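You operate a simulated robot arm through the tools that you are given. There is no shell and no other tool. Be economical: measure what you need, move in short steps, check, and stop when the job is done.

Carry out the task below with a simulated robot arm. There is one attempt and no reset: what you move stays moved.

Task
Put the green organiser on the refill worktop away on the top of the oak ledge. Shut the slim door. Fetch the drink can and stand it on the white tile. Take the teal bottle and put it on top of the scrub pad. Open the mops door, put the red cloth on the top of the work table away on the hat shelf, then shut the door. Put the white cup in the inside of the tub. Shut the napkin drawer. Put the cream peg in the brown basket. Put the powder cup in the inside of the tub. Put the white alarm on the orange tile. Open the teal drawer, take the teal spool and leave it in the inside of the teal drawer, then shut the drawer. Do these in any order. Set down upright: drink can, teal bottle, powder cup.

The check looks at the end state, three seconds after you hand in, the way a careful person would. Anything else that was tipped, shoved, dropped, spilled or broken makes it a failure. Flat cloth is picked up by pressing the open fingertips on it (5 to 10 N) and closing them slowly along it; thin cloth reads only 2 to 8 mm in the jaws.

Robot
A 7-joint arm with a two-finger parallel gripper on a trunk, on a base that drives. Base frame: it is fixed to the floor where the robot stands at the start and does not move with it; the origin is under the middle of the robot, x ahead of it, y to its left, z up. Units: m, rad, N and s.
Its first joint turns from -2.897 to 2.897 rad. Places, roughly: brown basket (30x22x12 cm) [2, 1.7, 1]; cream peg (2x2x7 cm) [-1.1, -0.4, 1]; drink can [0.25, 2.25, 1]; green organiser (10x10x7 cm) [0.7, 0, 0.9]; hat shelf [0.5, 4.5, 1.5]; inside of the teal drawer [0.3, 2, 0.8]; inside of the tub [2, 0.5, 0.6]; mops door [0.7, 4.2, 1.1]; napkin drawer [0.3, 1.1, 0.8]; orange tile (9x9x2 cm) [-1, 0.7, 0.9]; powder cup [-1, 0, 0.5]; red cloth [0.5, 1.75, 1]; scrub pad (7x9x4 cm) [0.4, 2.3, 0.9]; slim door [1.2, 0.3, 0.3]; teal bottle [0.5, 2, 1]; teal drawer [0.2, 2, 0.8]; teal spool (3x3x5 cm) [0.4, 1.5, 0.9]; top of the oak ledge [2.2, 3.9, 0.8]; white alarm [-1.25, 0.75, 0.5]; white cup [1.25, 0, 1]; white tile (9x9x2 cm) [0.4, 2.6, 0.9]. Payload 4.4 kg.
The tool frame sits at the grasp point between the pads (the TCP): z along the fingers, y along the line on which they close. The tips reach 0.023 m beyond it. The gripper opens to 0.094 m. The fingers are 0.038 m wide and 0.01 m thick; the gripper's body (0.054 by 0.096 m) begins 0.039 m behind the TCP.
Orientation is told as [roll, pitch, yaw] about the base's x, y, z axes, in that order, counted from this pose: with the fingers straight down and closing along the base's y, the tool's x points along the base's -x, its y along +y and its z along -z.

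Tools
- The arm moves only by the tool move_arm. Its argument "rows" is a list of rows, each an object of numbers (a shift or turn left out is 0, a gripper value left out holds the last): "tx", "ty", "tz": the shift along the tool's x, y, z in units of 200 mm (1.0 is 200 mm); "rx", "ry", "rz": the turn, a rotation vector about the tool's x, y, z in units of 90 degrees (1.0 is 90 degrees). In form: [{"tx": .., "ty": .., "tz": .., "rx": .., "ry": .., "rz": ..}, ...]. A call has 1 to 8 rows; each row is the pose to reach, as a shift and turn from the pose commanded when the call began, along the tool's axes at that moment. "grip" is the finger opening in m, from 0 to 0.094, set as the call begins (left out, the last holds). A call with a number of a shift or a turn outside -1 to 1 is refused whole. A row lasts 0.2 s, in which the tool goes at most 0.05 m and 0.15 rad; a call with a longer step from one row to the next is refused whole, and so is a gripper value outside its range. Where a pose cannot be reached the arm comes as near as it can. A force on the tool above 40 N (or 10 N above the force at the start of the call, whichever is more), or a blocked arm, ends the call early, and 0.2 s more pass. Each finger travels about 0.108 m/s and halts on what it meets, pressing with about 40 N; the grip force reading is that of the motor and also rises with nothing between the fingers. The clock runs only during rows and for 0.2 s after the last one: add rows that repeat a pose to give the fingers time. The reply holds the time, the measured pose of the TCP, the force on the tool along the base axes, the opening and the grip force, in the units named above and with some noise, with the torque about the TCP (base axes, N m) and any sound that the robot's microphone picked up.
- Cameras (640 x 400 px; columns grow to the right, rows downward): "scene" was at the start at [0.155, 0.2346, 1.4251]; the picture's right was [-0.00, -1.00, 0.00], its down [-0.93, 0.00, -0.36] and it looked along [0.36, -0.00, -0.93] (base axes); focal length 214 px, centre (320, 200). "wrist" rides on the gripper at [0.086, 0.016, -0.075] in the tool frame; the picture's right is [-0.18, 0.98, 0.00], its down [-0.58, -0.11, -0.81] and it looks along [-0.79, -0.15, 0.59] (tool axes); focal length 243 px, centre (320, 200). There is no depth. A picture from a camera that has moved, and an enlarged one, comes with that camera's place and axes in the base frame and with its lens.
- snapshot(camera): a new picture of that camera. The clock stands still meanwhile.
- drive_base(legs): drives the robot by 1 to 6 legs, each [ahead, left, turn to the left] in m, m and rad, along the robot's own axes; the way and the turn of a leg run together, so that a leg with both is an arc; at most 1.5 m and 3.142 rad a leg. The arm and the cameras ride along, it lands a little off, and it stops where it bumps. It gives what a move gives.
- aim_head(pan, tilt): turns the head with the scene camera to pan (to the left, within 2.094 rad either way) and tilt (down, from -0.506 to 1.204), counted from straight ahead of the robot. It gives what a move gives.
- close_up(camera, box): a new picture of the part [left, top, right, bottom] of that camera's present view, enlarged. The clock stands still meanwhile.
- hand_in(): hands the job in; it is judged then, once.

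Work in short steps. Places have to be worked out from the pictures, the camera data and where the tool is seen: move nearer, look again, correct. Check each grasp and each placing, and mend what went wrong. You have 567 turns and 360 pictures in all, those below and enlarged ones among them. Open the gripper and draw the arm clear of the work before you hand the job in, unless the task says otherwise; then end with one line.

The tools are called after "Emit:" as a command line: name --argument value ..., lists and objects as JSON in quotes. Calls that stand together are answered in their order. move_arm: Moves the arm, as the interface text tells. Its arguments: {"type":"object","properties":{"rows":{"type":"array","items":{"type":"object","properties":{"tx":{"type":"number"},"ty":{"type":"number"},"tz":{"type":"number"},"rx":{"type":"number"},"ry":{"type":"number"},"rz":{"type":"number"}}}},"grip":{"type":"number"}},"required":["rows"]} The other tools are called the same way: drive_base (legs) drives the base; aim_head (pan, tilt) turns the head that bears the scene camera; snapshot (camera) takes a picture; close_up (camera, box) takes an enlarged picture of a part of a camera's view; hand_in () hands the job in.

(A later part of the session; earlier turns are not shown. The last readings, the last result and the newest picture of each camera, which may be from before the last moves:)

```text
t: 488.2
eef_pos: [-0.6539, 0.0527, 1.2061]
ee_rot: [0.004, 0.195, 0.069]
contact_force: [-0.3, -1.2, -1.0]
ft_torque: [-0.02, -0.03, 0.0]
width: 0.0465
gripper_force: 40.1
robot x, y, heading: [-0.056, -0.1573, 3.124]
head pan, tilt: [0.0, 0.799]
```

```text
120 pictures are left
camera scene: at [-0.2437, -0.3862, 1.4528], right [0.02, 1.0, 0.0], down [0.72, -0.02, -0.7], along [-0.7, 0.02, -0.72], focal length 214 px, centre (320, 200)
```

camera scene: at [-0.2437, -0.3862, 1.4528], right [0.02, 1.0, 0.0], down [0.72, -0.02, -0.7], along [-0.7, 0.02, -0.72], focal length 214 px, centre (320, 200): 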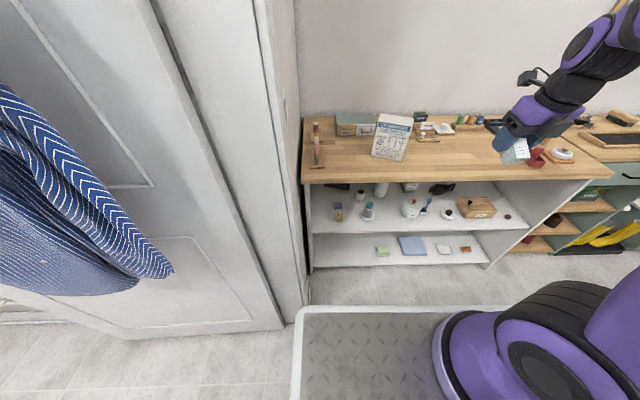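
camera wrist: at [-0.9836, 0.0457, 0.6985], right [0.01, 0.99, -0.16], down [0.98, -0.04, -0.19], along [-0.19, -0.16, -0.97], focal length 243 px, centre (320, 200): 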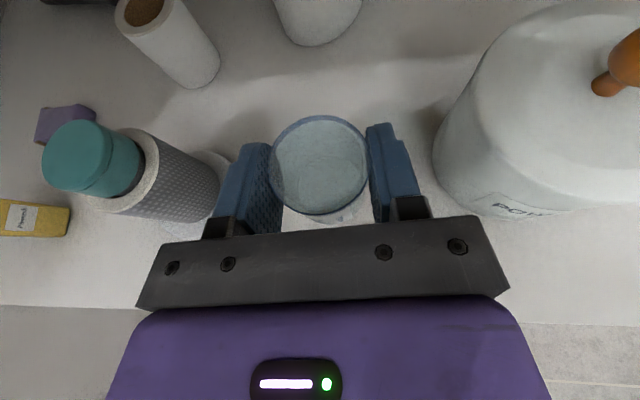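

Cup must end upright, so I'll set it on the counter here (hand at the same pitch) and regrip it from above. Tilt to pitch 1.14 and move over a free spot (≈(−0.96,0.2)).

Emit:
move_arm --rows '[{"tx": 0.03, "ty": 0.1, "tz": 0.07, "ry": 0.085}, {"tx": 0.06, "ty": 0.2, "tz": 0.14, "ry": 0.17}, {"tx": 0.09, "ty": 0.3, "tz": 0.2, "ry": 0.255}, {"tx": 0.12, "ty": 0.4, "tz": 0.27, "ry": 0.34}, {"tx": 0.15, "ty": 0.5, "tz": 0.34, "ry": 0.425}, {"tx": 0.18, "ty": 0.6, "tz": 0.4, "ry": 0.51}, {"tx": 0.2, "ty": 0.7, "tz": 0.4, "ry": 0.6}]'

Emit:
drive_base --legs '[[0.22, 0, 0]]'

Emit:
snapshot --camera "wrist"

```text
t: 489.9
eef_pos: [-0.7168, 0.1868, 1.1359]
ee_rot: [0.011, 1.141, 0.078]
contact_force: [-1.2, -1.2, 0.1]
ft_torque: [0.04, -0.01, -0.01]
width: 0.0466
gripper_force: 39.9
robot x, y, heading: [-0.0586, -0.1539, 3.118]
head pan, tilt: [0.0, 0.799]
```

```text
t: 491.5
eef_pos: [-0.9402, 0.1907, 1.135]
ee_rot: [0.008, 1.139, 0.079]
contact_force: [-0.7, 0.3, -0.7]
ft_torque: [-0.02, 0.01, 0.03]
width: 0.0464
gripper_force: 39.9
robot x, y, heading: [-0.2799, -0.1522, 3.117]
head pan, tilt: [0.0, 0.799]
```

```text
119 pictures are left
camera wrist: at [-0.9112, 0.2098, 1.2451], right [0.01, 0.99, -0.16], down [0.98, -0.04, -0.19], along [-0.19, -0.16, -0.97], focal length 243 px, centre (320, 200)
```

wrist: 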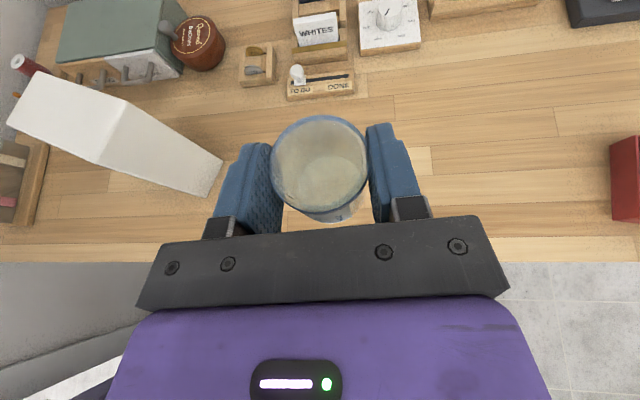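

Emit:
move_arm --rows '[{"tx": -0.18, "tz": 0.083}, {"tx": -0.36, "tz": 0.166}, {"tx": -0.52, "tz": 0.24}, {"tx": -0.64, "tz": 0.295}, {"tx": -0.72, "tz": 0.33}, {"tx": -0.75, "tz": 0.344}]'

Emit:
move_arm --rows '[{"tx": -0.02, "tz": 0.009}, {"tx": -0.04, "tz": 0.018}, {"tx": -0.06, "tz": 0.028}, {"tx": -0.08, "tz": 0.037}, {"tx": -0.1, "tz": 0.046}, {"tx": -0.12, "tz": 0.055}, {"tx": -0.14, "tz": 0.064}]'

```text
t: 492.9
eef_pos: [-0.9405, 0.1917, 0.969]
ee_rot: [0.007, 1.141, 0.078]
contact_force: [-0.8, 0.2, 0.2]
ft_torque: [-0.03, -0.05, 0.01]
width: 0.0463
gripper_force: 40.2
robot x, y, heading: [-0.2786, -0.1494, 3.117]
head pan, tilt: [0.0, 0.799]
```

```text
t: 494.0
eef_pos: [-0.942, 0.1921, 0.9569]
ee_rot: [0.014, 1.151, 0.084]
contact_force: [1.6, -1.3, 14.6]
ft_torque: [-0.28, 0.09, 0.02]
width: 0.0463
gripper_force: 39.7
robot x, y, heading: [-0.2778, -0.1526, 3.121]
head pan, tilt: [0.0, 0.799]
stopped in row 5: the force on the tool passed its limit at 47 N (the readings are from after the stop); the commanded pose is now the measured one
```

Emit:
move_arm --rows '[{"tx": 0.01}, {"tx": 0.01}, {"tx": 0.01}]' --grip 0.08

Emit:
move_arm --rows '[{"tz": -0.15}, {"tz": -0.3}, {"tz": -0.5}, {"tz": -0.7}, {"tz": -0.9}]'

Emit:
snapshot --camera "wrist"

```text
t: 494.8
eef_pos: [-0.942, 0.1921, 0.9563]
ee_rot: [0.009, 1.144, 0.082]
contact_force: [0.7, -0.2, -0.5]
ft_torque: [0.03, 0.0, 0.0]
width: 0.0798
gripper_force: 0.0
robot x, y, heading: [-0.272, -0.1538, 3.124]
head pan, tilt: [0.0, 0.799]
```

```text
t: 496.0
eef_pos: [-0.7867, 0.2234, 1.0254]
ee_rot: [0.007, 1.145, 0.082]
contact_force: [-0.3, -0.7, -0.6]
ft_torque: [-0.02, -0.03, -0.02]
width: 0.0799
gripper_force: 0.1
out of reach, approached as far as the arm can: row 4, 5
robot x, y, heading: [-0.2795, -0.1498, 3.12]
head pan, tilt: [0.0, 0.799]
```

```text
118 pictures are left
camera wrist: at [-0.7563, 0.242, 1.1357], right [0.0, 0.99, -0.16], down [0.98, -0.04, -0.2], along [-0.2, -0.16, -0.97], focal length 243 px, centre (320, 200)
```

wrist: 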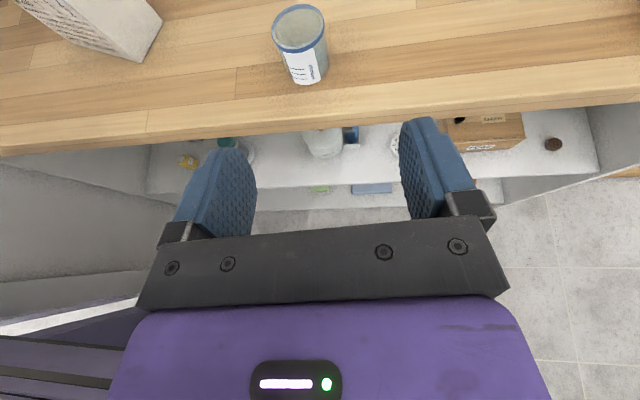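

Emit:
move_arm --rows '[{"tx": 0.1, "tz": -0.05, "ry": -0.09}, {"tx": 0.2, "tz": -0.1, "ry": -0.18}, {"tx": 0.3, "tz": -0.15, "ry": -0.27}, {"tx": 0.4, "tz": -0.2, "ry": -0.36}, {"tx": 0.5, "tz": -0.24, "ry": -0.45}, {"tx": 0.55, "tz": -0.25, "ry": -0.54}, {"tx": 0.55, "tz": -0.25, "ry": -0.63}, {"tx": 0.55, "tz": -0.25, "ry": -0.72}]'

Emit:
move_arm --rows '[{}, {}]'

```text
t: 497.8
eef_pos: [-0.786, 0.2232, 1.1483]
ee_rot: [0.005, 0.016, 0.07]
contact_force: [0.1, -0.3, 0.2]
ft_torque: [0.0, 0.0, -0.04]
width: 0.0801
gripper_force: 0.1
robot x, y, heading: [-0.2745, -0.1527, 3.119]
head pan, tilt: [0.0, 0.799]
```

```text
t: 498.4
eef_pos: [-0.7874, 0.2225, 1.1493]
ee_rot: [0.004, 0.016, 0.072]
contact_force: [-0.6, 0.0, 0.4]
ft_torque: [0.03, 0.02, 0.03]
width: 0.0802
gripper_force: 0.1
robot x, y, heading: [-0.2803, -0.151, 3.118]
head pan, tilt: [0.0, 0.799]
```

Emit:
move_arm --rows '[{"tx": 0.2, "ty": -0.03}, {"tx": 0.4, "ty": -0.06}, {"tx": 0.6, "ty": -0.08}, {"tx": 0.78, "ty": -0.096}, {"tx": 0.843, "ty": -0.096}, {"tx": 0.843, "ty": -0.096, "tz": 0.2}, {"tx": 0.843, "ty": -0.096, "tz": 0.4}, {"tx": 0.843, "ty": -0.096, "tz": 0.5}]'

Emit:
snapshot --camera "wrist"

Emit:
snapshot --camera "scene"

```text
t: 500.2
eef_pos: [-0.9541, 0.1933, 1.0505]
ee_rot: [0.005, 0.017, 0.071]
contact_force: [1.0, 0.1, 0.2]
ft_torque: [-0.02, 0.01, -0.01]
width: 0.08
gripper_force: 0.1
robot x, y, heading: [-0.2743, -0.1507, 3.122]
head pan, tilt: [0.0, 0.799]
```

```text
117 pictures are left
camera wrist: at [-1.0412, 0.2032, 1.126], right [0.11, 0.99, 0.0], down [0.6, -0.07, 0.8], along [0.79, -0.09, -0.61], focal length 243 px, centre (320, 200)
```

wrist: 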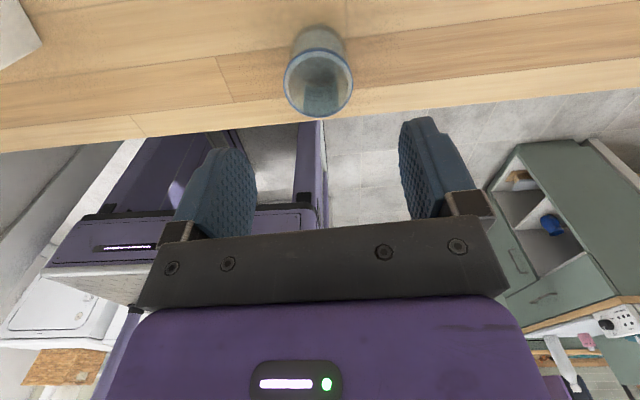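

```text
116 pictures are left
camera scene: at [-0.4637, -0.3817, 1.4529], right [0.02, 1.0, 0.0], down [0.72, -0.02, -0.7], along [-0.7, 0.01, -0.72], focal length 214 px, centre (320, 200)
```

scene: 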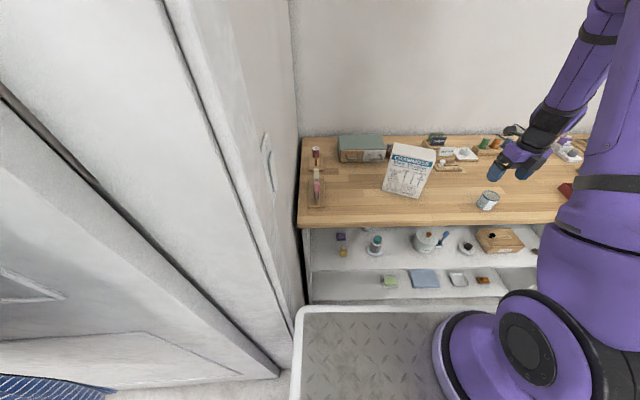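

Cup exactly below. Descend and grip from above.

Emit:
move_arm --rows '[{"tz": 0.15}, {"tz": 0.3}, {"tz": 0.42}, {"tz": 0.5}, {"tz": 0.54}]'

Emit:
move_arm --rows '[{}, {}, {}]' --grip 0.035

Emit:
move_arm --rows '[{"tz": -0.2}, {"tz": -0.4}, {"tz": -0.6}, {"tz": -0.8}, {"tz": -1.0}]'

Emit:
snapshot --camera "wrist"

```text
t: 501.4
eef_pos: [-0.9571, 0.1916, 0.942]
ee_rot: [0.002, 0.016, 0.071]
contact_force: [-0.6, 0.1, 0.6]
ft_torque: [0.01, 0.0, 0.0]
width: 0.0798
gripper_force: 0.0
robot x, y, heading: [-0.2766, -0.1499, 3.123]
head pan, tilt: [0.0, 0.799]
```

```text
t: 502.2
eef_pos: [-0.956, 0.1922, 0.9431]
ee_rot: [0.006, 0.016, 0.072]
contact_force: [-0.4, -0.7, -0.1]
ft_torque: [0.03, 0.01, -0.01]
width: 0.0468
gripper_force: 40.2
robot x, y, heading: [-0.2755, -0.1506, 3.123]
head pan, tilt: [0.0, 0.799]
```

```text
t: 503.4
eef_pos: [-0.9554, 0.1909, 1.1432]
ee_rot: [0.004, 0.016, 0.071]
contact_force: [-0.8, 0.5, -0.5]
ft_torque: [-0.02, -0.05, 0.02]
width: 0.0469
gripper_force: 39.8
robot x, y, heading: [-0.2791, -0.1495, 3.12]
head pan, tilt: [0.0, 0.799]
```

```text
115 pictures are left
camera wrist: at [-1.0425, 0.2016, 1.2183], right [0.11, 0.99, 0.0], down [0.6, -0.07, 0.8], along [0.79, -0.09, -0.6], focal length 243 px, centre (320, 200)
```

wrist: 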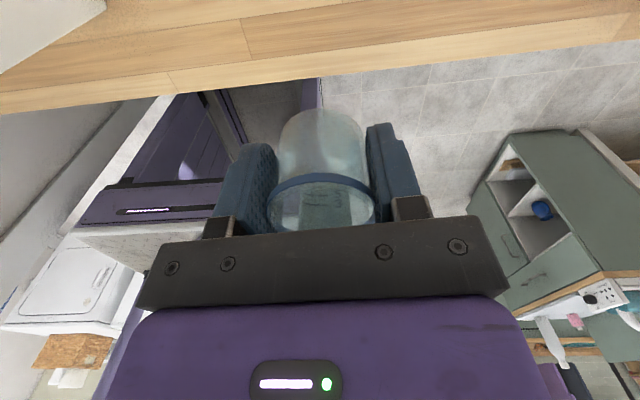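

Cup held upright. Retract, move to an open spot, turn around, and drive to the sink.

Emit:
move_arm --rows '[{"tx": -0.2, "tz": -0.05}, {"tx": -0.4, "tz": -0.1}, {"tx": -0.6, "tz": -0.15}, {"tx": -0.8, "tz": -0.2}, {"tx": -1.0, "tz": -0.25}]'

Emit:
drive_base --legs '[[0, -0.7, 0], [0, 0, 3.14]]'

Emit:
aim_head --pan 0.0 --tilt 0.7

Emit:
snapshot --camera "scene"

```text
t: 504.6
eef_pos: [-0.753, 0.2056, 1.1901]
ee_rot: [0.005, 0.015, 0.074]
contact_force: [-1.4, -0.8, -0.8]
ft_torque: [0.02, -0.08, -0.03]
width: 0.0464
gripper_force: 39.8
robot x, y, heading: [-0.2763, -0.1498, 3.121]
head pan, tilt: [0.0, 0.799]
```

```text
t: 515.8
eef_pos: [0.2216, 0.1857, 1.1888]
ee_rot: [0.006, 0.017, -3.059]
contact_force: [0.5, -0.8, -0.4]
ft_torque: [-0.02, -0.02, 0.0]
width: 0.0467
gripper_force: 40.2
robot x, y, heading: [-0.2526, 0.5325, -0.01]
head pan, tilt: [0.0, 0.799]
```

```text
t: 516.5
eef_pos: [0.2228, 0.1857, 1.19]
ee_rot: [0.005, 0.015, -3.062]
contact_force: [0.9, -0.2, -1.3]
ft_torque: [0.01, 0.03, 0.01]
width: 0.0468
gripper_force: 40.1
robot x, y, heading: [-0.2552, 0.5346, -0.004]
head pan, tilt: [0.0, 0.7]
```

```text
114 pictures are left
camera scene: at [-0.0713, 0.7678, 1.4611], right [-0.01, -1.0, 0.0], down [-0.64, 0.01, -0.76], along [0.76, -0.01, -0.64], focal length 214 px, centre (320, 200)
```

scene: 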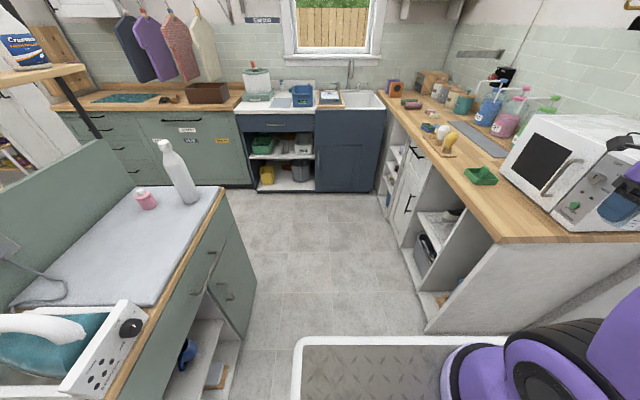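

Emit:
move_arm --rows '[{"ty": -0.2}, {"ty": -0.4}, {"ty": -0.6}, {"ty": -0.75}]'

Emit:
drive_base --legs '[[1.42, 0, 0]]'

Emit:
snapshot --camera "scene"

Emit:
snapshot --camera "wrist"

```text
t: 517.5
eef_pos: [0.2091, 0.3331, 1.1906]
ee_rot: [0.006, 0.015, -3.059]
contact_force: [-0.8, -0.5, -0.4]
ft_torque: [0.02, 0.01, 0.0]
width: 0.0464
gripper_force: 39.7
robot x, y, heading: [-0.2576, 0.5337, -0.01]
head pan, tilt: [0.0, 0.7]
```

```text
t: 524.5
eef_pos: [1.632, 0.3378, 1.1897]
ee_rot: [0.004, 0.014, -3.043]
contact_force: [-1.0, 0.6, -1.2]
ft_torque: [0.03, -0.01, -0.01]
width: 0.0468
gripper_force: 40.0
robot x, y, heading: [1.1657, 0.5331, -0.002]
head pan, tilt: [0.0, 0.7]
```

```text
113 pictures are left
camera scene: at [1.3449, 0.7679, 1.4611], right [0.01, -1.0, 0.0], down [-0.64, 0.0, -0.76], along [0.76, 0.0, -0.64], focal length 214 px, centre (320, 200)
```

scene: 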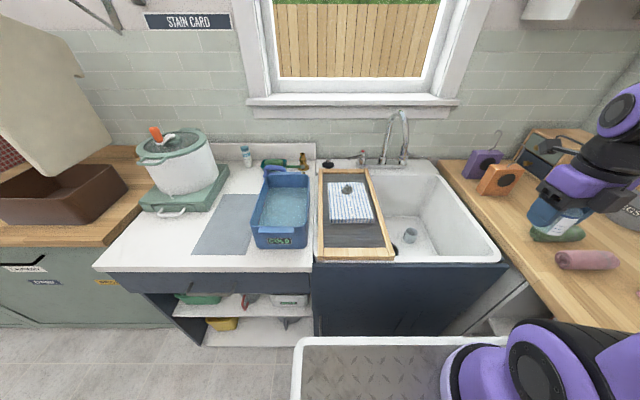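

```text
112 pictures are left
camera wrist: at [1.7165, 0.3313, 1.2661], right [-0.09, -1.0, 0.0], down [-0.6, 0.05, 0.8], along [-0.79, 0.07, -0.61], focal length 243 px, centre (320, 200)
```

wrist: 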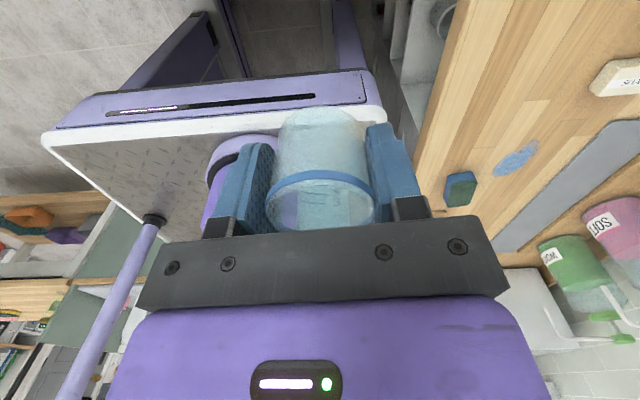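

Emit:
drive_base --legs '[[0.1, 0, 0]]'

Emit:
move_arm --rows '[{"tx": 0.2, "ty": -0.06}, {"tx": 0.4, "ty": -0.12}, {"tx": 0.6, "ty": -0.18}, {"tx": 0.8, "ty": -0.25}, {"tx": 0.98, "ty": -0.31}, {"tx": 0.98, "ty": -0.31}]'

Emit:
snapshot --camera "wrist"

Emit:
snapshot --camera "scene"

```text
t: 525.7
eef_pos: [1.7314, 0.3388, 1.1903]
ee_rot: [0.005, 0.014, -3.043]
contact_force: [-1.0, 0.6, -0.5]
ft_torque: [0.01, 0.02, 0.0]
width: 0.0466
gripper_force: 40.1
robot x, y, heading: [1.2582, 0.5324, 0.005]
head pan, tilt: [0.0, 0.7]
```

```text
t: 527.1
eef_pos: [1.9205, 0.4191, 1.194]
ee_rot: [0.006, 0.014, -3.043]
contact_force: [0.1, 0.0, 0.2]
ft_torque: [-0.02, 0.01, 0.01]
width: 0.0468
gripper_force: 40.0
robot x, y, heading: [1.2609, 0.5344, 0.006]
head pan, tilt: [0.0, 0.7]
```

```text
111 pictures are left
camera wrist: at [2.0056, 0.4113, 1.2701], right [-0.09, -1.0, 0.0], down [-0.6, 0.05, 0.8], along [-0.79, 0.07, -0.61], focal length 243 px, centre (320, 200)
```

wrist: 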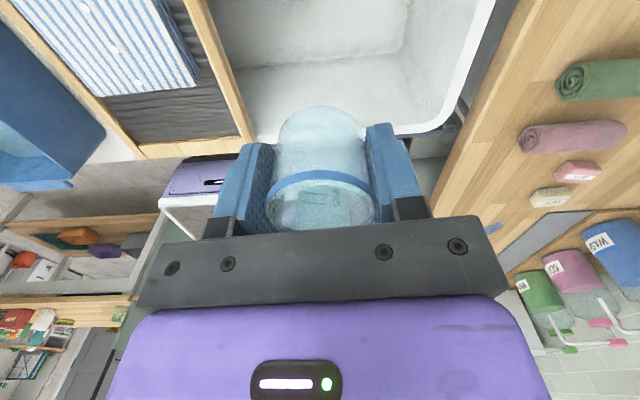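

```text
110 pictures are left
camera scene: at [1.4444, 0.7684, 1.4611], right [0.01, -1.0, 0.0], down [-0.64, 0.0, -0.76], along [0.76, 0.0, -0.64], focal length 214 px, centre (320, 200)
```

scene: 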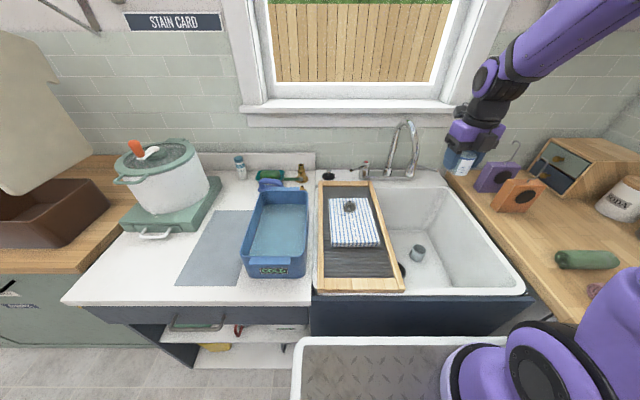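

The drain is near (1.94,0.42), so I choose (1.87,0.33) instead and lower into the sink.

Emit:
move_arm --rows '[{"tx": -0.1, "ty": 0.15}, {"tx": -0.2, "ty": 0.3}, {"tx": -0.293, "ty": 0.423}, {"tx": -0.293, "ty": 0.423, "tz": 0.2}, {"tx": -0.293, "ty": 0.423, "tz": 0.4}, {"tx": -0.293, "ty": 0.423, "tz": 0.6}, {"tx": -0.293, "ty": 0.423, "tz": 0.8}, {"tx": -0.293, "ty": 0.423, "tz": 0.95}]'

Emit:
snapshot --camera "scene"

Emit:
snapshot --camera "wrist"

```text
t: 528.9
eef_pos: [1.8713, 0.3281, 1.0039]
ee_rot: [0.004, 0.019, -3.044]
contact_force: [-1.1, 0.0, 0.5]
ft_torque: [0.0, -0.04, -0.01]
width: 0.0465
gripper_force: 40.0
robot x, y, heading: [1.2627, 0.5353, 0.001]
head pan, tilt: [0.0, 0.7]
```

```text
109 pictures are left
camera scene: at [1.444, 0.7684, 1.4611], right [0.0, -1.0, 0.0], down [-0.64, 0.0, -0.77], along [0.77, 0.0, -0.64], focal length 214 px, centre (320, 200)
```

scene: 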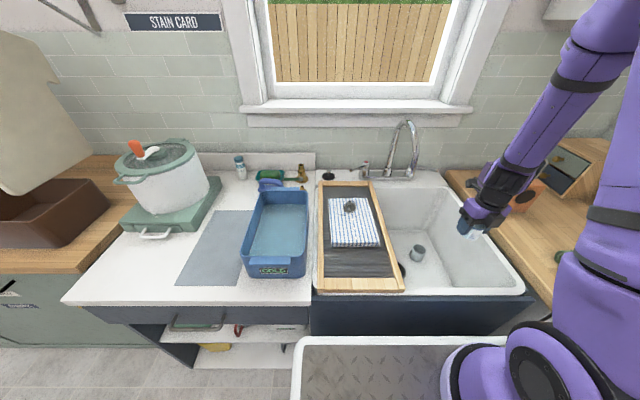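

```text
108 pictures are left
camera wrist: at [1.9569, 0.3213, 1.0791], right [-0.09, -1.0, 0.0], down [-0.6, 0.05, 0.8], along [-0.79, 0.07, -0.61], focal length 243 px, centre (320, 200)
```

wrist: 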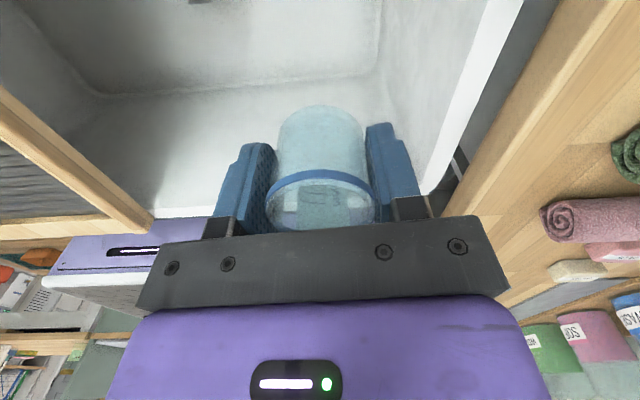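

Emit:
move_arm --rows '[{"tz": 0.2}, {"tz": 0.4}, {"tz": 0.6}, {"tz": 0.8}, {"tz": 1.0}]'

Emit:
snapshot --camera "scene"

Emit:
snapshot --camera "wrist"

```text
t: 530.1
eef_pos: [1.8761, 0.3297, 0.8028]
ee_rot: [0.005, 0.018, -3.043]
contact_force: [-0.4, -0.7, -0.9]
ft_torque: [-0.01, 0.0, 0.0]
width: 0.0467
gripper_force: 39.9
robot x, y, heading: [1.2626, 0.5333, 0.004]
head pan, tilt: [0.0, 0.7]
```

```text
107 pictures are left
camera scene: at [1.444, 0.769, 1.461], right [0.01, -1.0, 0.0], down [-0.64, 0.0, -0.77], along [0.77, 0.0, -0.64], focal length 214 px, centre (320, 200)
```

scene: 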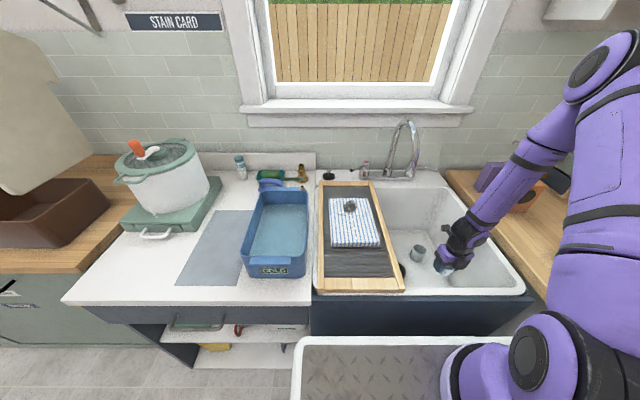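

```text
106 pictures are left
camera wrist: at [1.9602, 0.3227, 0.8788], right [-0.09, -1.0, 0.0], down [-0.6, 0.05, 0.8], along [-0.79, 0.07, -0.61], focal length 243 px, centre (320, 200)
```

wrist: 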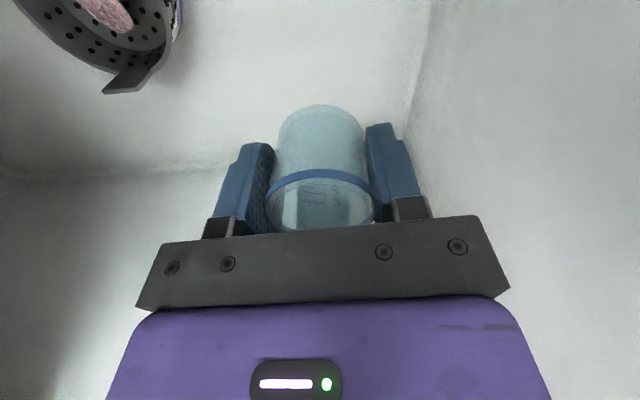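

A drain strainer is at upper-left, clear of us. Continue down slowly.

Emit:
move_arm --rows '[{"tz": 0.15}, {"tz": 0.3}, {"tz": 0.42}, {"tz": 0.5}, {"tz": 0.54}, {"tz": 0.57}, {"tz": 0.6}, {"tz": 0.63}]'

```text
t: 531.9
eef_pos: [1.8788, 0.3281, 0.6779]
ee_rot: [0.004, 0.018, -3.04]
contact_force: [-0.1, 1.0, 29.1]
ft_torque: [0.27, 0.02, 0.16]
width: 0.0467
gripper_force: 40.1
robot x, y, heading: [1.2599, 0.5311, 0.002]
head pan, tilt: [0.0, 0.7]
```

Emit:
move_arm --rows '[{"tz": -0.015}, {"tz": -0.015}]'

Emit:
move_arm --rows '[{}, {}, {}]' --grip 0.075

Emit:
move_arm --rows '[{"tz": -0.15}, {"tz": -0.35}, {"tz": -0.55}, {"tz": -0.78}, {"tz": -1.0}]'

Emit:
move_arm --rows '[{"tz": -0.2}, {"tz": -0.4}, {"tz": -0.6}, {"tz": -0.8}, {"tz": -1.0}]'

Emit:
close_up --camera "scene" --box '[380, 180, 540, 300]'

```text
t: 532.5
eef_pos: [1.8771, 0.3266, 0.6802]
ee_rot: [0.006, 0.015, -3.045]
contact_force: [-0.7, 0.7, -0.5]
ft_torque: [0.01, -0.01, -0.01]
width: 0.0465
gripper_force: 40.4
robot x, y, heading: [1.2604, 0.5326, 0.009]
head pan, tilt: [0.0, 0.7]
```

```text
t: 533.3
eef_pos: [1.8783, 0.3283, 0.6798]
ee_rot: [0.005, 0.016, -3.044]
contact_force: [0.6, 0.2, -0.1]
ft_torque: [-0.03, 0.04, -0.03]
width: 0.0751
gripper_force: 0.0
robot x, y, heading: [1.2599, 0.5313, 0.003]
head pan, tilt: [0.0, 0.7]
```

```text
t: 534.5
eef_pos: [1.8739, 0.3263, 0.8806]
ee_rot: [0.003, 0.015, -3.046]
contact_force: [-0.1, -0.1, -0.7]
ft_torque: [0.09, 0.02, -0.01]
width: 0.075
gripper_force: 0.2
robot x, y, heading: [1.2608, 0.5326, -0.0]
head pan, tilt: [0.0, 0.7]
```

```text
t: 535.7
eef_pos: [1.8718, 0.3278, 1.0797]
ee_rot: [0.004, 0.015, -3.043]
contact_force: [-0.1, 0.3, -0.7]
ft_torque: [0.02, 0.03, 0.0]
width: 0.0751
gripper_force: 0.0
robot x, y, heading: [1.2651, 0.5327, 0.005]
head pan, tilt: [0.0, 0.7]
```

```text
3.33 times, centred on (460, 240) of scene
camera zoom: at [1.4451, 0.7683, 1.461], right [0.01, -1.0, 0.0], down [-0.64, 0.0, -0.76], along [0.76, 0.0, -0.64], focal length 715 px, centre (-147, 67)
```

zoom: 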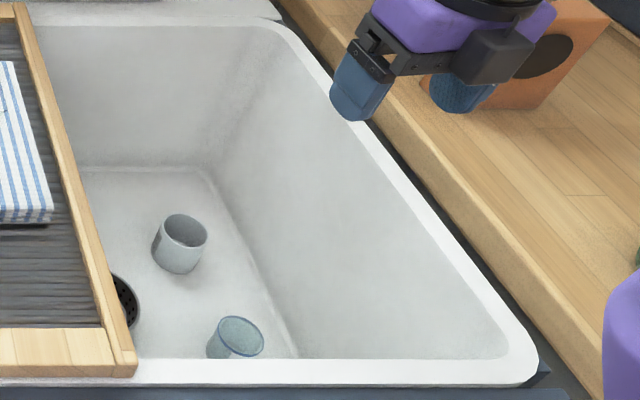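

Both cups stand in the sink. Next the organiser: unflip the wrist (rotate back to yaw 0), then drive back.

Emit:
move_arm --rows '[{"rz": -0.09, "tz": -0.1}, {"rz": -0.18, "tz": -0.2}, {"rz": -0.27, "tz": -0.3}, {"rz": -0.36, "tz": -0.4}, {"rz": -0.45, "tz": -0.5}, {"rz": -0.54, "tz": -0.5}, {"rz": -0.63, "tz": -0.5}, {"rz": -0.72, "tz": -0.5}]' --grip 0.045

Emit:
move_arm --rows '[{"rz": -0.09}, {"rz": -0.18}, {"rz": -0.27}, {"rz": -0.36}, {"rz": -0.45}, {"rz": -0.54}, {"rz": -0.63}, {"rz": -0.72}]'

Emit:
move_arm --rows '[{"rz": -0.09}, {"rz": -0.18}, {"rz": -0.27}, {"rz": -0.36}, {"rz": -0.45}, {"rz": -0.497}]'

Emit:
drive_base --legs '[[-1.16, 0, 0]]'

Emit:
snapshot --camera "wrist"

```text
t: 537.5
eef_pos: [1.8698, 0.3289, 1.1798]
ee_rot: [0.019, 0.005, -1.912]
contact_force: [0.2, -0.7, -0.3]
ft_torque: [0.02, -0.04, 0.0]
width: 0.0449
gripper_force: 0.0
robot x, y, heading: [1.2607, 0.5382, 0.002]
head pan, tilt: [0.0, 0.7]
```

```text
t: 539.3
eef_pos: [1.8706, 0.3295, 1.1792]
ee_rot: [0.009, -0.013, -0.777]
contact_force: [-0.9, 0.4, -0.2]
ft_torque: [-0.02, -0.02, -0.01]
width: 0.0448
gripper_force: 0.0
robot x, y, heading: [1.2621, 0.5337, 0.009]
head pan, tilt: [0.0, 0.7]
```

```text
t: 540.7
eef_pos: [1.8696, 0.3296, 1.1799]
ee_rot: [-0.002, -0.018, -0.001]
contact_force: [0.6, -0.3, 0.1]
ft_torque: [0.01, 0.05, 0.0]
width: 0.045
gripper_force: 0.0
robot x, y, heading: [1.2627, 0.5372, 0.006]
head pan, tilt: [0.0, 0.7]
```

```text
t: 546.6
eef_pos: [0.6992, 0.3241, 1.1806]
ee_rot: [-0.004, -0.016, 0.005]
contact_force: [0.3, 0.8, 0.1]
ft_torque: [0.02, 0.05, -0.01]
width: 0.045
gripper_force: 0.1
robot x, y, heading: [0.0875, 0.5254, 0.013]
head pan, tilt: [0.0, 0.7]
```

```text
104 pictures are left
camera wrist: at [0.6101, 0.3402, 1.253], right [0.18, 0.98, 0.0], down [0.57, -0.1, 0.82], along [0.8, -0.15, -0.58], focal length 243 px, centre (320, 200)
```

wrist: 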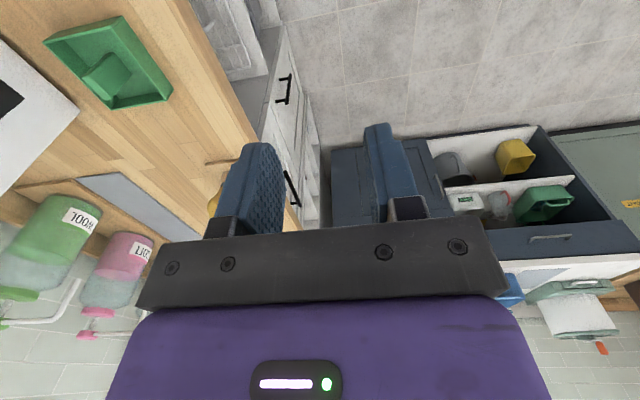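

Emit:
move_arm --rows '[{"ty": -0.22, "ry": 0.01}, {"ty": -0.44, "ry": 0.01}, {"ty": -0.66, "ry": 0.01, "tx": -0.1}, {"ty": -0.85, "ry": 0.01, "tx": -0.19}, {"ty": -1.0, "ry": 0.01, "tx": -0.19}]'

Emit:
move_arm --rows '[{"ty": -0.2}, {"ty": -0.4}, {"ty": -0.4, "tz": 0.2}, {"ty": -0.4, "tz": 0.4}, {"ty": -0.4, "tz": 0.5}, {"ty": -0.4, "tz": 0.5}]'

Emit:
snapshot --camera "wrist"

```text
t: 547.8
eef_pos: [0.7373, 0.1232, 1.1797]
ee_rot: [-0.003, -0.001, 0.006]
contact_force: [0.5, 0.7, 1.1]
ft_torque: [-0.02, 0.0, -0.02]
width: 0.0452
gripper_force: 0.1
robot x, y, heading: [0.0915, 0.5209, 0.011]
head pan, tilt: [0.0, 0.7]
```

```text
t: 549.2
eef_pos: [0.7383, 0.0442, 1.0818]
ee_rot: [-0.005, -0.001, 0.006]
contact_force: [0.0, 0.0, 0.1]
ft_torque: [-0.01, -0.02, 0.02]
width: 0.0451
gripper_force: 0.1
robot x, y, heading: [0.0871, 0.5225, 0.013]
head pan, tilt: [0.0, 0.7]
```

```text
103 pictures are left
camera wrist: at [0.6507, 0.0602, 1.1558], right [0.18, 0.98, 0.0], down [0.58, -0.1, 0.81], along [0.79, -0.15, -0.59], focal length 243 px, centre (320, 200)
```

wrist: 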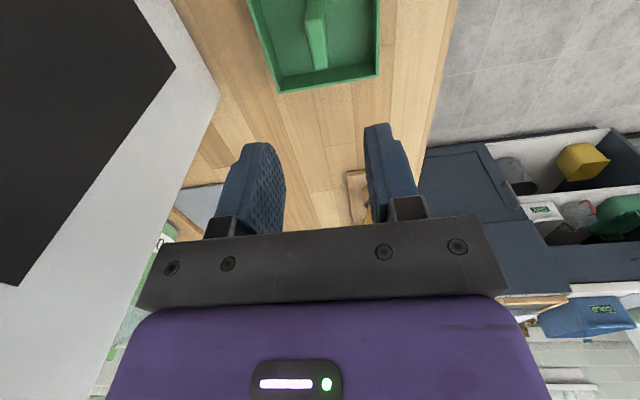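

Organiser tab below. Descend (floor contact was at TCP 0.936, so stop at 0.945) and grip.

Emit:
move_arm --rows '[{"tx": 0.05, "tz": 0.15}, {"tx": 0.05, "tz": 0.3}, {"tx": 0.05, "tz": 0.45}, {"tx": 0.05, "tz": 0.58}, {"tx": 0.05, "tz": 0.66}, {"tx": 0.05, "tz": 0.68}]'

Emit:
move_arm --rows '[{}, {}, {}]' --grip 0.0

Emit:
move_arm --rows '[{"tz": -0.2}, {"tz": -0.4}, {"tz": -0.6}, {"tz": -0.8}, {"tz": -1.0}]'

Emit:
snapshot --camera "wrist"

```text
t: 550.6
eef_pos: [0.7291, 0.0436, 0.9458]
ee_rot: [-0.005, -0.003, 0.004]
contact_force: [-0.8, 0.6, 0.6]
ft_torque: [0.01, 0.01, 0.0]
width: 0.045
gripper_force: 0.0
robot x, y, heading: [0.0917, 0.5213, 0.007]
head pan, tilt: [0.0, 0.7]
```

```text
t: 551.4
eef_pos: [0.7296, 0.045, 0.9451]
ee_rot: [-0.004, -0.001, 0.005]
contact_force: [-0.1, -0.1, 0.9]
ft_torque: [0.02, -0.04, -0.02]
width: 0.0115
gripper_force: 40.0
robot x, y, heading: [0.0918, 0.5223, 0.011]
head pan, tilt: [0.0, 0.7]
```

```text
t: 552.6
eef_pos: [0.7276, 0.0414, 1.144]
ee_rot: [-0.003, 0.0, 0.004]
contact_force: [-0.2, -1.0, -1.1]
ft_torque: [0.0, 0.01, 0.0]
width: 0.0113
gripper_force: 40.6
robot x, y, heading: [0.0861, 0.524, 0.011]
head pan, tilt: [0.0, 0.7]
```

```text
102 pictures are left
camera wrist: at [0.6401, 0.0592, 1.2195], right [0.18, 0.98, 0.0], down [0.58, -0.1, 0.81], along [0.79, -0.15, -0.59], focal length 243 px, centre (320, 200)
```

wrist: 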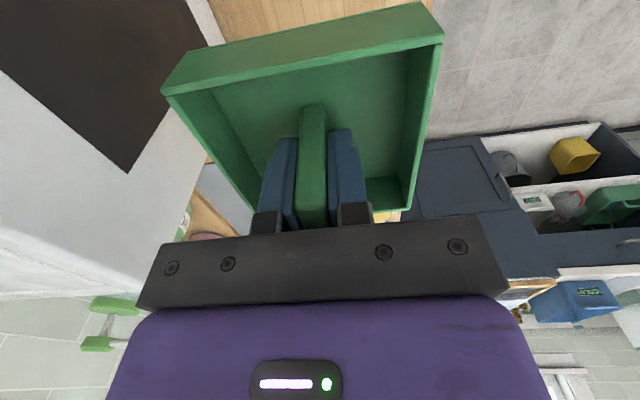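

Organiser held. Carry: shift over the corridor, drive to x≈1.2, turn to +y, and head to the ledge.

Emit:
move_arm --rows '[{"ty": 0.2, "tz": -0.05}, {"ty": 0.4, "tz": -0.1}, {"ty": 0.6, "tz": -0.15}, {"ty": 0.8, "tz": -0.2}, {"ty": 1.0, "tz": -0.25}]'

Emit:
drive_base --legs '[[1.1, 0.02, 0], [0, 0.14, 0], [0, 0, 1.56]]'

Emit:
aim_head --pan -0.1 --tilt 0.5

Emit:
snapshot --camera "scene"

```text
t: 553.8
eef_pos: [0.7279, 0.2414, 1.1952]
ee_rot: [-0.003, 0.0, 0.001]
contact_force: [0.0, -0.5, -0.6]
ft_torque: [0.03, -0.02, 0.01]
width: 0.0113
gripper_force: 39.8
robot x, y, heading: [0.0905, 0.5219, 0.003]
head pan, tilt: [0.0, 0.7]
```

```text
t: 564.2
eef_pos: [1.4623, 1.3324, 1.1955]
ee_rot: [-0.004, -0.002, 1.588]
contact_force: [0.4, 0.2, -0.8]
ft_torque: [0.01, -0.01, -0.02]
width: 0.0114
gripper_force: 40.3
robot x, y, heading: [1.1896, 0.6921, 1.592]
head pan, tilt: [0.0, 0.7]
```

```text
t: 565.0
eef_pos: [1.4623, 1.3339, 1.1963]
ee_rot: [-0.003, -0.002, 1.587]
contact_force: [0.3, 1.1, -1.2]
ft_torque: [0.02, 0.03, -0.02]
width: 0.0116
gripper_force: 39.7
robot x, y, heading: [1.1871, 0.6943, 1.592]
head pan, tilt: [-0.099, 0.499]
```

```text
101 pictures are left
camera scene: at [0.9564, 0.8778, 1.4787], right [1.0, -0.08, 0.0], down [-0.04, -0.48, -0.88], along [0.07, 0.88, -0.48], focal length 214 px, centre (320, 200)
```

scene: 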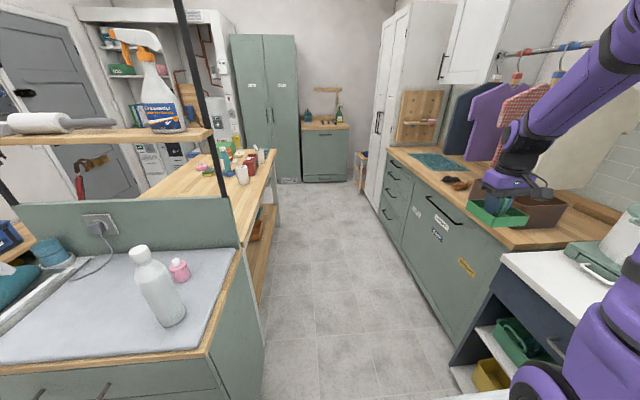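

Emit:
drive_base --legs '[[1.3, 0, 0], [1.25, 0, 0]]'

Emit:
aim_head --pan -0.9 --tilt 0.5

Emit:
snapshot --camera "scene"

```text
t: 577.4
eef_pos: [1.3948, 3.8763, 1.1957]
ee_rot: [-0.003, -0.001, 1.59]
contact_force: [-0.3, -0.5, -1.4]
ft_torque: [-0.01, 0.02, 0.0]
width: 0.0116
gripper_force: 40.2
robot x, y, heading: [1.1222, 3.2359, 1.594]
head pan, tilt: [-0.099, 0.499]
```

```text
t: 578.5
eef_pos: [1.3948, 3.8762, 1.195]
ee_rot: [-0.004, 0.0, 1.59]
contact_force: [-0.6, 0.5, -0.8]
ft_torque: [-0.02, -0.03, 0.01]
width: 0.0114
gripper_force: 39.9
robot x, y, heading: [1.1256, 3.2347, 1.597]
head pan, tilt: [-0.901, 0.499]
```

```text
100 pictures are left
camera scene: at [0.9535, 3.3869, 1.4788], right [0.64, -0.77, 0.0], down [-0.37, -0.31, -0.88], along [0.67, 0.56, -0.48], focal length 214 px, centre (320, 200)
```

scene: 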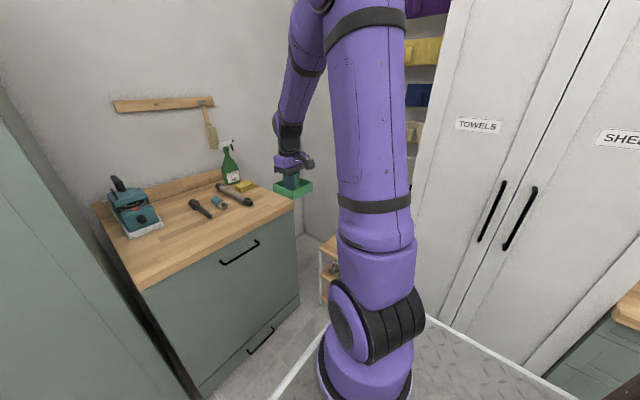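

Ledge front edge is at x≈2.15, y 3.66–4.09, in the corner beyond the wardrobe (front x≈1.87). I retract the arm a bit and slide the robot right.

Emit:
move_arm --rows '[{"tx": 0.2}, {"tx": 0.4}, {"tx": 0.6}, {"tx": 0.75}]'

Emit:
drive_base --legs '[[0.2, 0, -0.02], [0, -0.31, 0]]'

Emit:
aim_head --pan -1.0 --tilt 0.6

Emit:
snapshot --camera "scene"

Emit:
snapshot --camera "wrist"

```text
t: 579.5
eef_pos: [1.3973, 3.7254, 1.1938]
ee_rot: [-0.002, 0.0, 1.588]
contact_force: [-0.1, 0.4, -0.7]
ft_torque: [0.0, 0.01, -0.02]
width: 0.0112
gripper_force: 39.6
robot x, y, heading: [1.1206, 3.2349, 1.6]
head pan, tilt: [-0.901, 0.499]
```

```text
t: 582.8
eef_pos: [1.7127, 3.927, 1.1929]
ee_rot: [-0.005, -0.003, 1.57]
contact_force: [0.1, 0.6, -0.8]
ft_torque: [0.05, 0.02, -0.01]
width: 0.0112
gripper_force: 40.1
robot x, y, heading: [1.427, 3.4451, 1.578]
head pan, tilt: [-0.901, 0.499]
```

```text
t: 583.5
eef_pos: [1.7128, 3.9282, 1.1936]
ee_rot: [-0.004, 0.0, 1.569]
contact_force: [0.0, -0.6, 0.0]
ft_torque: [0.02, 0.02, 0.02]
width: 0.0114
gripper_force: 40.1
robot x, y, heading: [1.4239, 3.4433, 1.575]
head pan, tilt: [-1.0, 0.6]
```

```text
99 pictures are left
camera scene: at [1.2648, 3.5881, 1.4697], right [0.54, -0.84, 0.0], down [-0.47, -0.31, -0.83], along [0.69, 0.45, -0.56], focal length 214 px, centre (320, 200)
```

scene: 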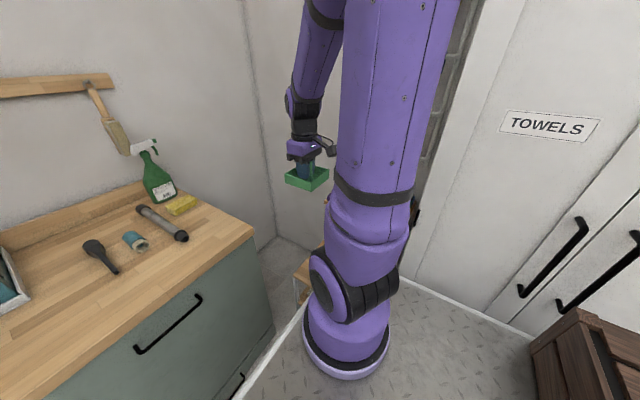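

```text
98 pictures are left
camera wrist: at [1.6946, 3.8407, 1.2681], right [-0.98, 0.19, 0.0], down [0.11, 0.58, 0.81], along [0.15, 0.79, -0.59], focal length 243 px, centre (320, 200)
```

wrist: 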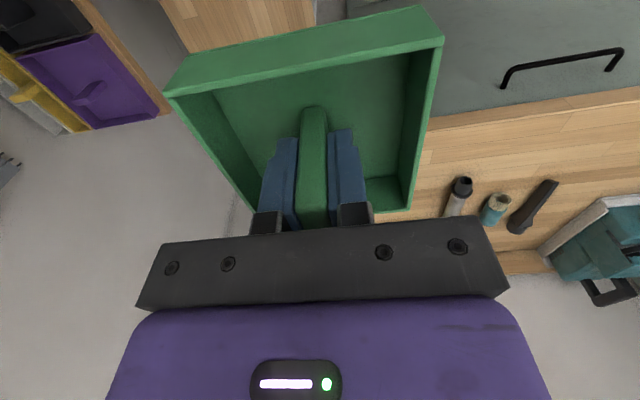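

I rotate the tool to yaw 0 so the wrist camera looks at the ledge.

Emit:
move_arm --rows '[{"rz": 0.09}, {"rz": 0.18}, {"rz": 0.27}, {"rz": 0.36}, {"rz": 0.45}, {"rz": 0.54}, {"rz": 0.63}, {"rz": 0.72}]'

Emit:
move_arm --rows '[{"rz": 0.09}, {"rz": 0.18}, {"rz": 0.27}, {"rz": 0.28, "ty": -0.2}, {"rz": 0.28, "ty": -0.4}]'

Emit:
snapshot --camera "wrist"

```text
t: 585.3
eef_pos: [1.7133, 3.9238, 1.1931]
ee_rot: [-0.001, -0.002, 0.434]
contact_force: [0.2, 0.0, -0.7]
ft_torque: [0.02, -0.02, -0.04]
width: 0.0114
gripper_force: 40.0
robot x, y, heading: [1.4276, 3.4406, 1.576]
head pan, tilt: [-1.0, 0.6]
```

```text
t: 586.5
eef_pos: [1.7476, 3.853, 1.1946]
ee_rot: [0.002, -0.004, -0.002]
contact_force: [-0.1, 0.1, -1.9]
ft_torque: [-0.06, 0.02, -0.04]
width: 0.0114
gripper_force: 40.1
robot x, y, heading: [1.4239, 3.4423, 1.573]
head pan, tilt: [-1.0, 0.6]
```

```text
97 pictures are left
camera wrist: at [1.6589, 3.8708, 1.2688], right [0.19, 0.98, 0.0], down [0.58, -0.11, 0.81], along [0.79, -0.15, -0.59], focal length 243 px, centre (320, 200)
```

wrist: 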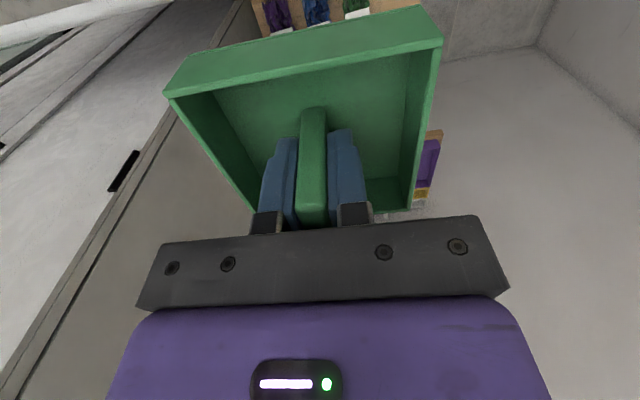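

The free area on the ledge (from the earlier view) is x≈2.15–2.34, y≈3.66–3.81, right of the black tray. I move closer above it.

Emit:
move_arm --rows '[{"tx": -0.2, "ty": -0.11}, {"tx": -0.4, "ty": -0.22}, {"tx": -0.6, "ty": -0.33}, {"tx": -0.8, "ty": -0.44}, {"tx": -1.0, "ty": -0.55}]'

Emit:
move_arm --rows '[{"tx": -0.2}, {"tx": -0.4}, {"tx": -0.4, "tz": 0.1}]'

Emit:
snapshot --camera "wrist"

Emit:
snapshot --camera "scene"

```text
t: 587.7
eef_pos: [1.948, 3.7422, 1.1942]
ee_rot: [-0.001, -0.004, -0.001]
contact_force: [-0.2, 0.4, -0.5]
ft_torque: [0.0, -0.03, -0.01]
width: 0.0116
gripper_force: 39.6
robot x, y, heading: [1.4243, 3.4408, 1.574]
head pan, tilt: [-1.0, 0.6]
```

```text
t: 588.5
eef_pos: [2.0279, 3.7442, 1.1741]
ee_rot: [0.001, -0.003, -0.001]
contact_force: [-0.9, -0.9, -0.3]
ft_torque: [0.05, -0.04, -0.02]
width: 0.0115
gripper_force: 40.3
robot x, y, heading: [1.4264, 3.4431, 1.574]
head pan, tilt: [-1.0, 0.6]
```

```text
96 pictures are left
camera wrist: at [1.9387, 3.7602, 1.2483], right [0.19, 0.98, 0.0], down [0.58, -0.11, 0.81], along [0.79, -0.15, -0.59], focal length 243 px, centre (320, 200)
```

wrist: 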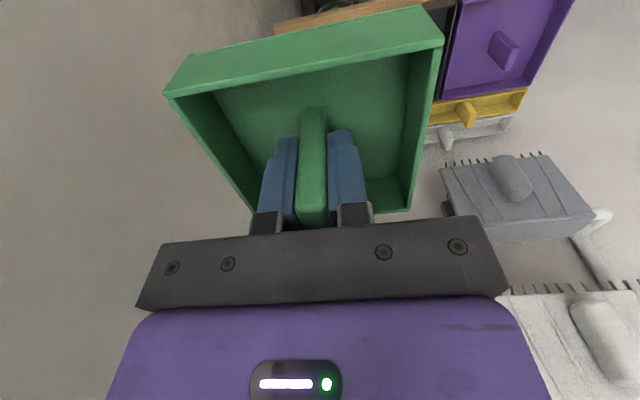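

```text
95 pictures are left
camera scene: at [1.2645, 3.5879, 1.4697], right [0.54, -0.84, 0.0], down [-0.47, -0.31, -0.83], along [0.69, 0.45, -0.56], focal length 214 px, centre (320, 200)
```

scene: 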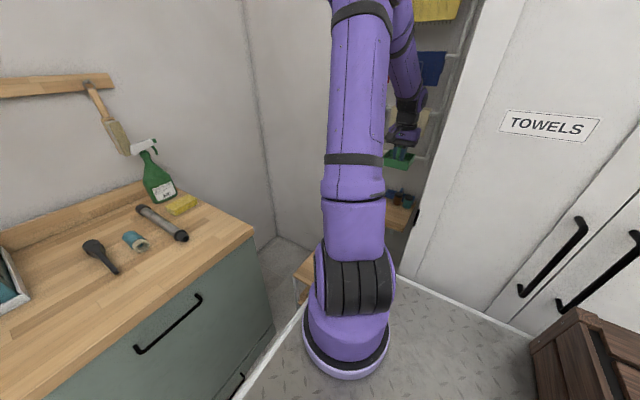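

Emit:
close_up --camera "scene" --box '[370, 130, 450, 240]'

```text
3.64 times, centred on (410, 185) of scene
camera zoom: at [1.2645, 3.5879, 1.4697], right [0.54, -0.84, 0.0], down [-0.47, -0.31, -0.83], along [0.69, 0.45, -0.56], focal length 780 px, centre (-7, 254)
```

zoom: 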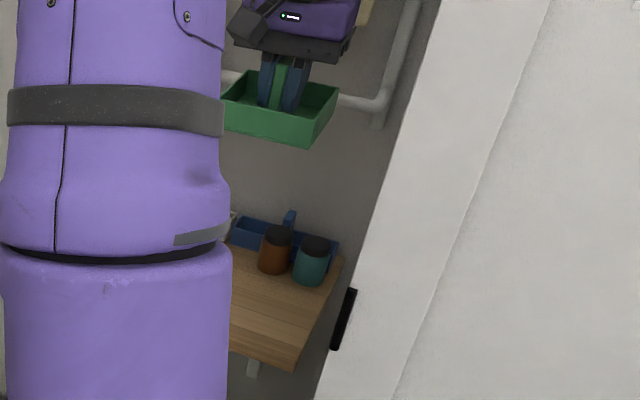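

Jars stand at x≈2.30 at the back; free front area is x 2.115–2.28, y 3.67–3.82. Target organiser centre (2.19,3.742). Move there and lower partway.

Emit:
move_arm --rows '[{"tx": -0.2}, {"tx": -0.4}, {"tx": -0.6}, {"tx": -0.8}, {"tx": -0.8, "tz": 0.2}, {"tx": -0.8, "tz": 0.4}, {"tx": -0.8, "tz": 0.6}, {"tx": -0.8, "tz": 0.8}]'

Emit:
snapshot --camera "wrist"

Emit:
close_up --camera "scene" --box '[370, 130, 450, 240]'

```text
t: 590.3
eef_pos: [2.1876, 3.7456, 1.0163]
ee_rot: [0.002, -0.002, -0.002]
contact_force: [-0.7, -0.1, -1.0]
ft_torque: [0.03, 0.0, 0.0]
width: 0.0112
gripper_force: 40.0
robot x, y, heading: [1.4241, 3.4421, 1.569]
head pan, tilt: [-1.0, 0.6]
```

```text
93 pictures are left
camera wrist: at [2.0988, 3.7617, 1.0897], right [0.19, 0.98, 0.0], down [0.58, -0.11, 0.81], along [0.79, -0.15, -0.59], focal length 243 px, centre (320, 200)
```

wrist: 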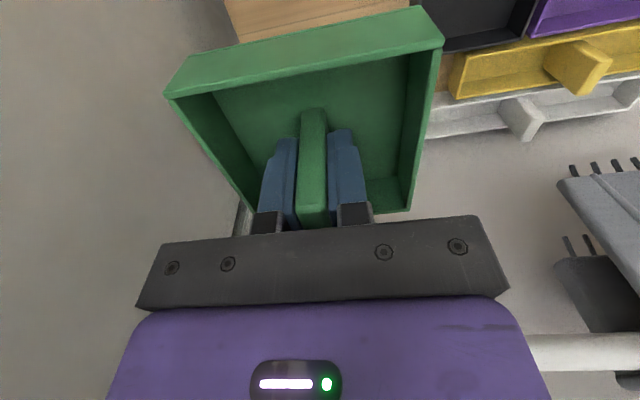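

```text
3.64 times, centred on (410, 185) of scene
camera zoom: at [1.2645, 3.5879, 1.4697], right [0.54, -0.84, 0.0], down [-0.47, -0.31, -0.83], along [0.69, 0.45, -0.56], focal length 780 px, centre (-7, 254)
```

zoom: 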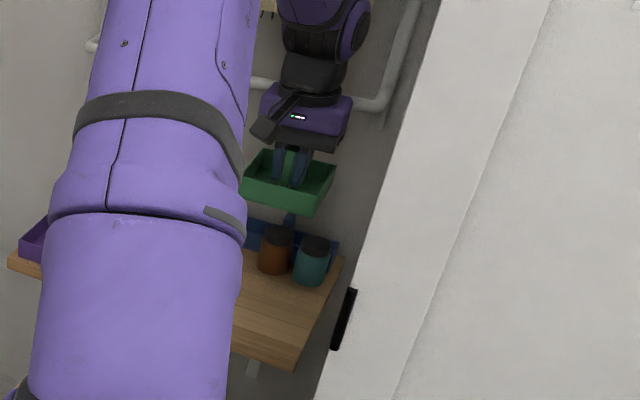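

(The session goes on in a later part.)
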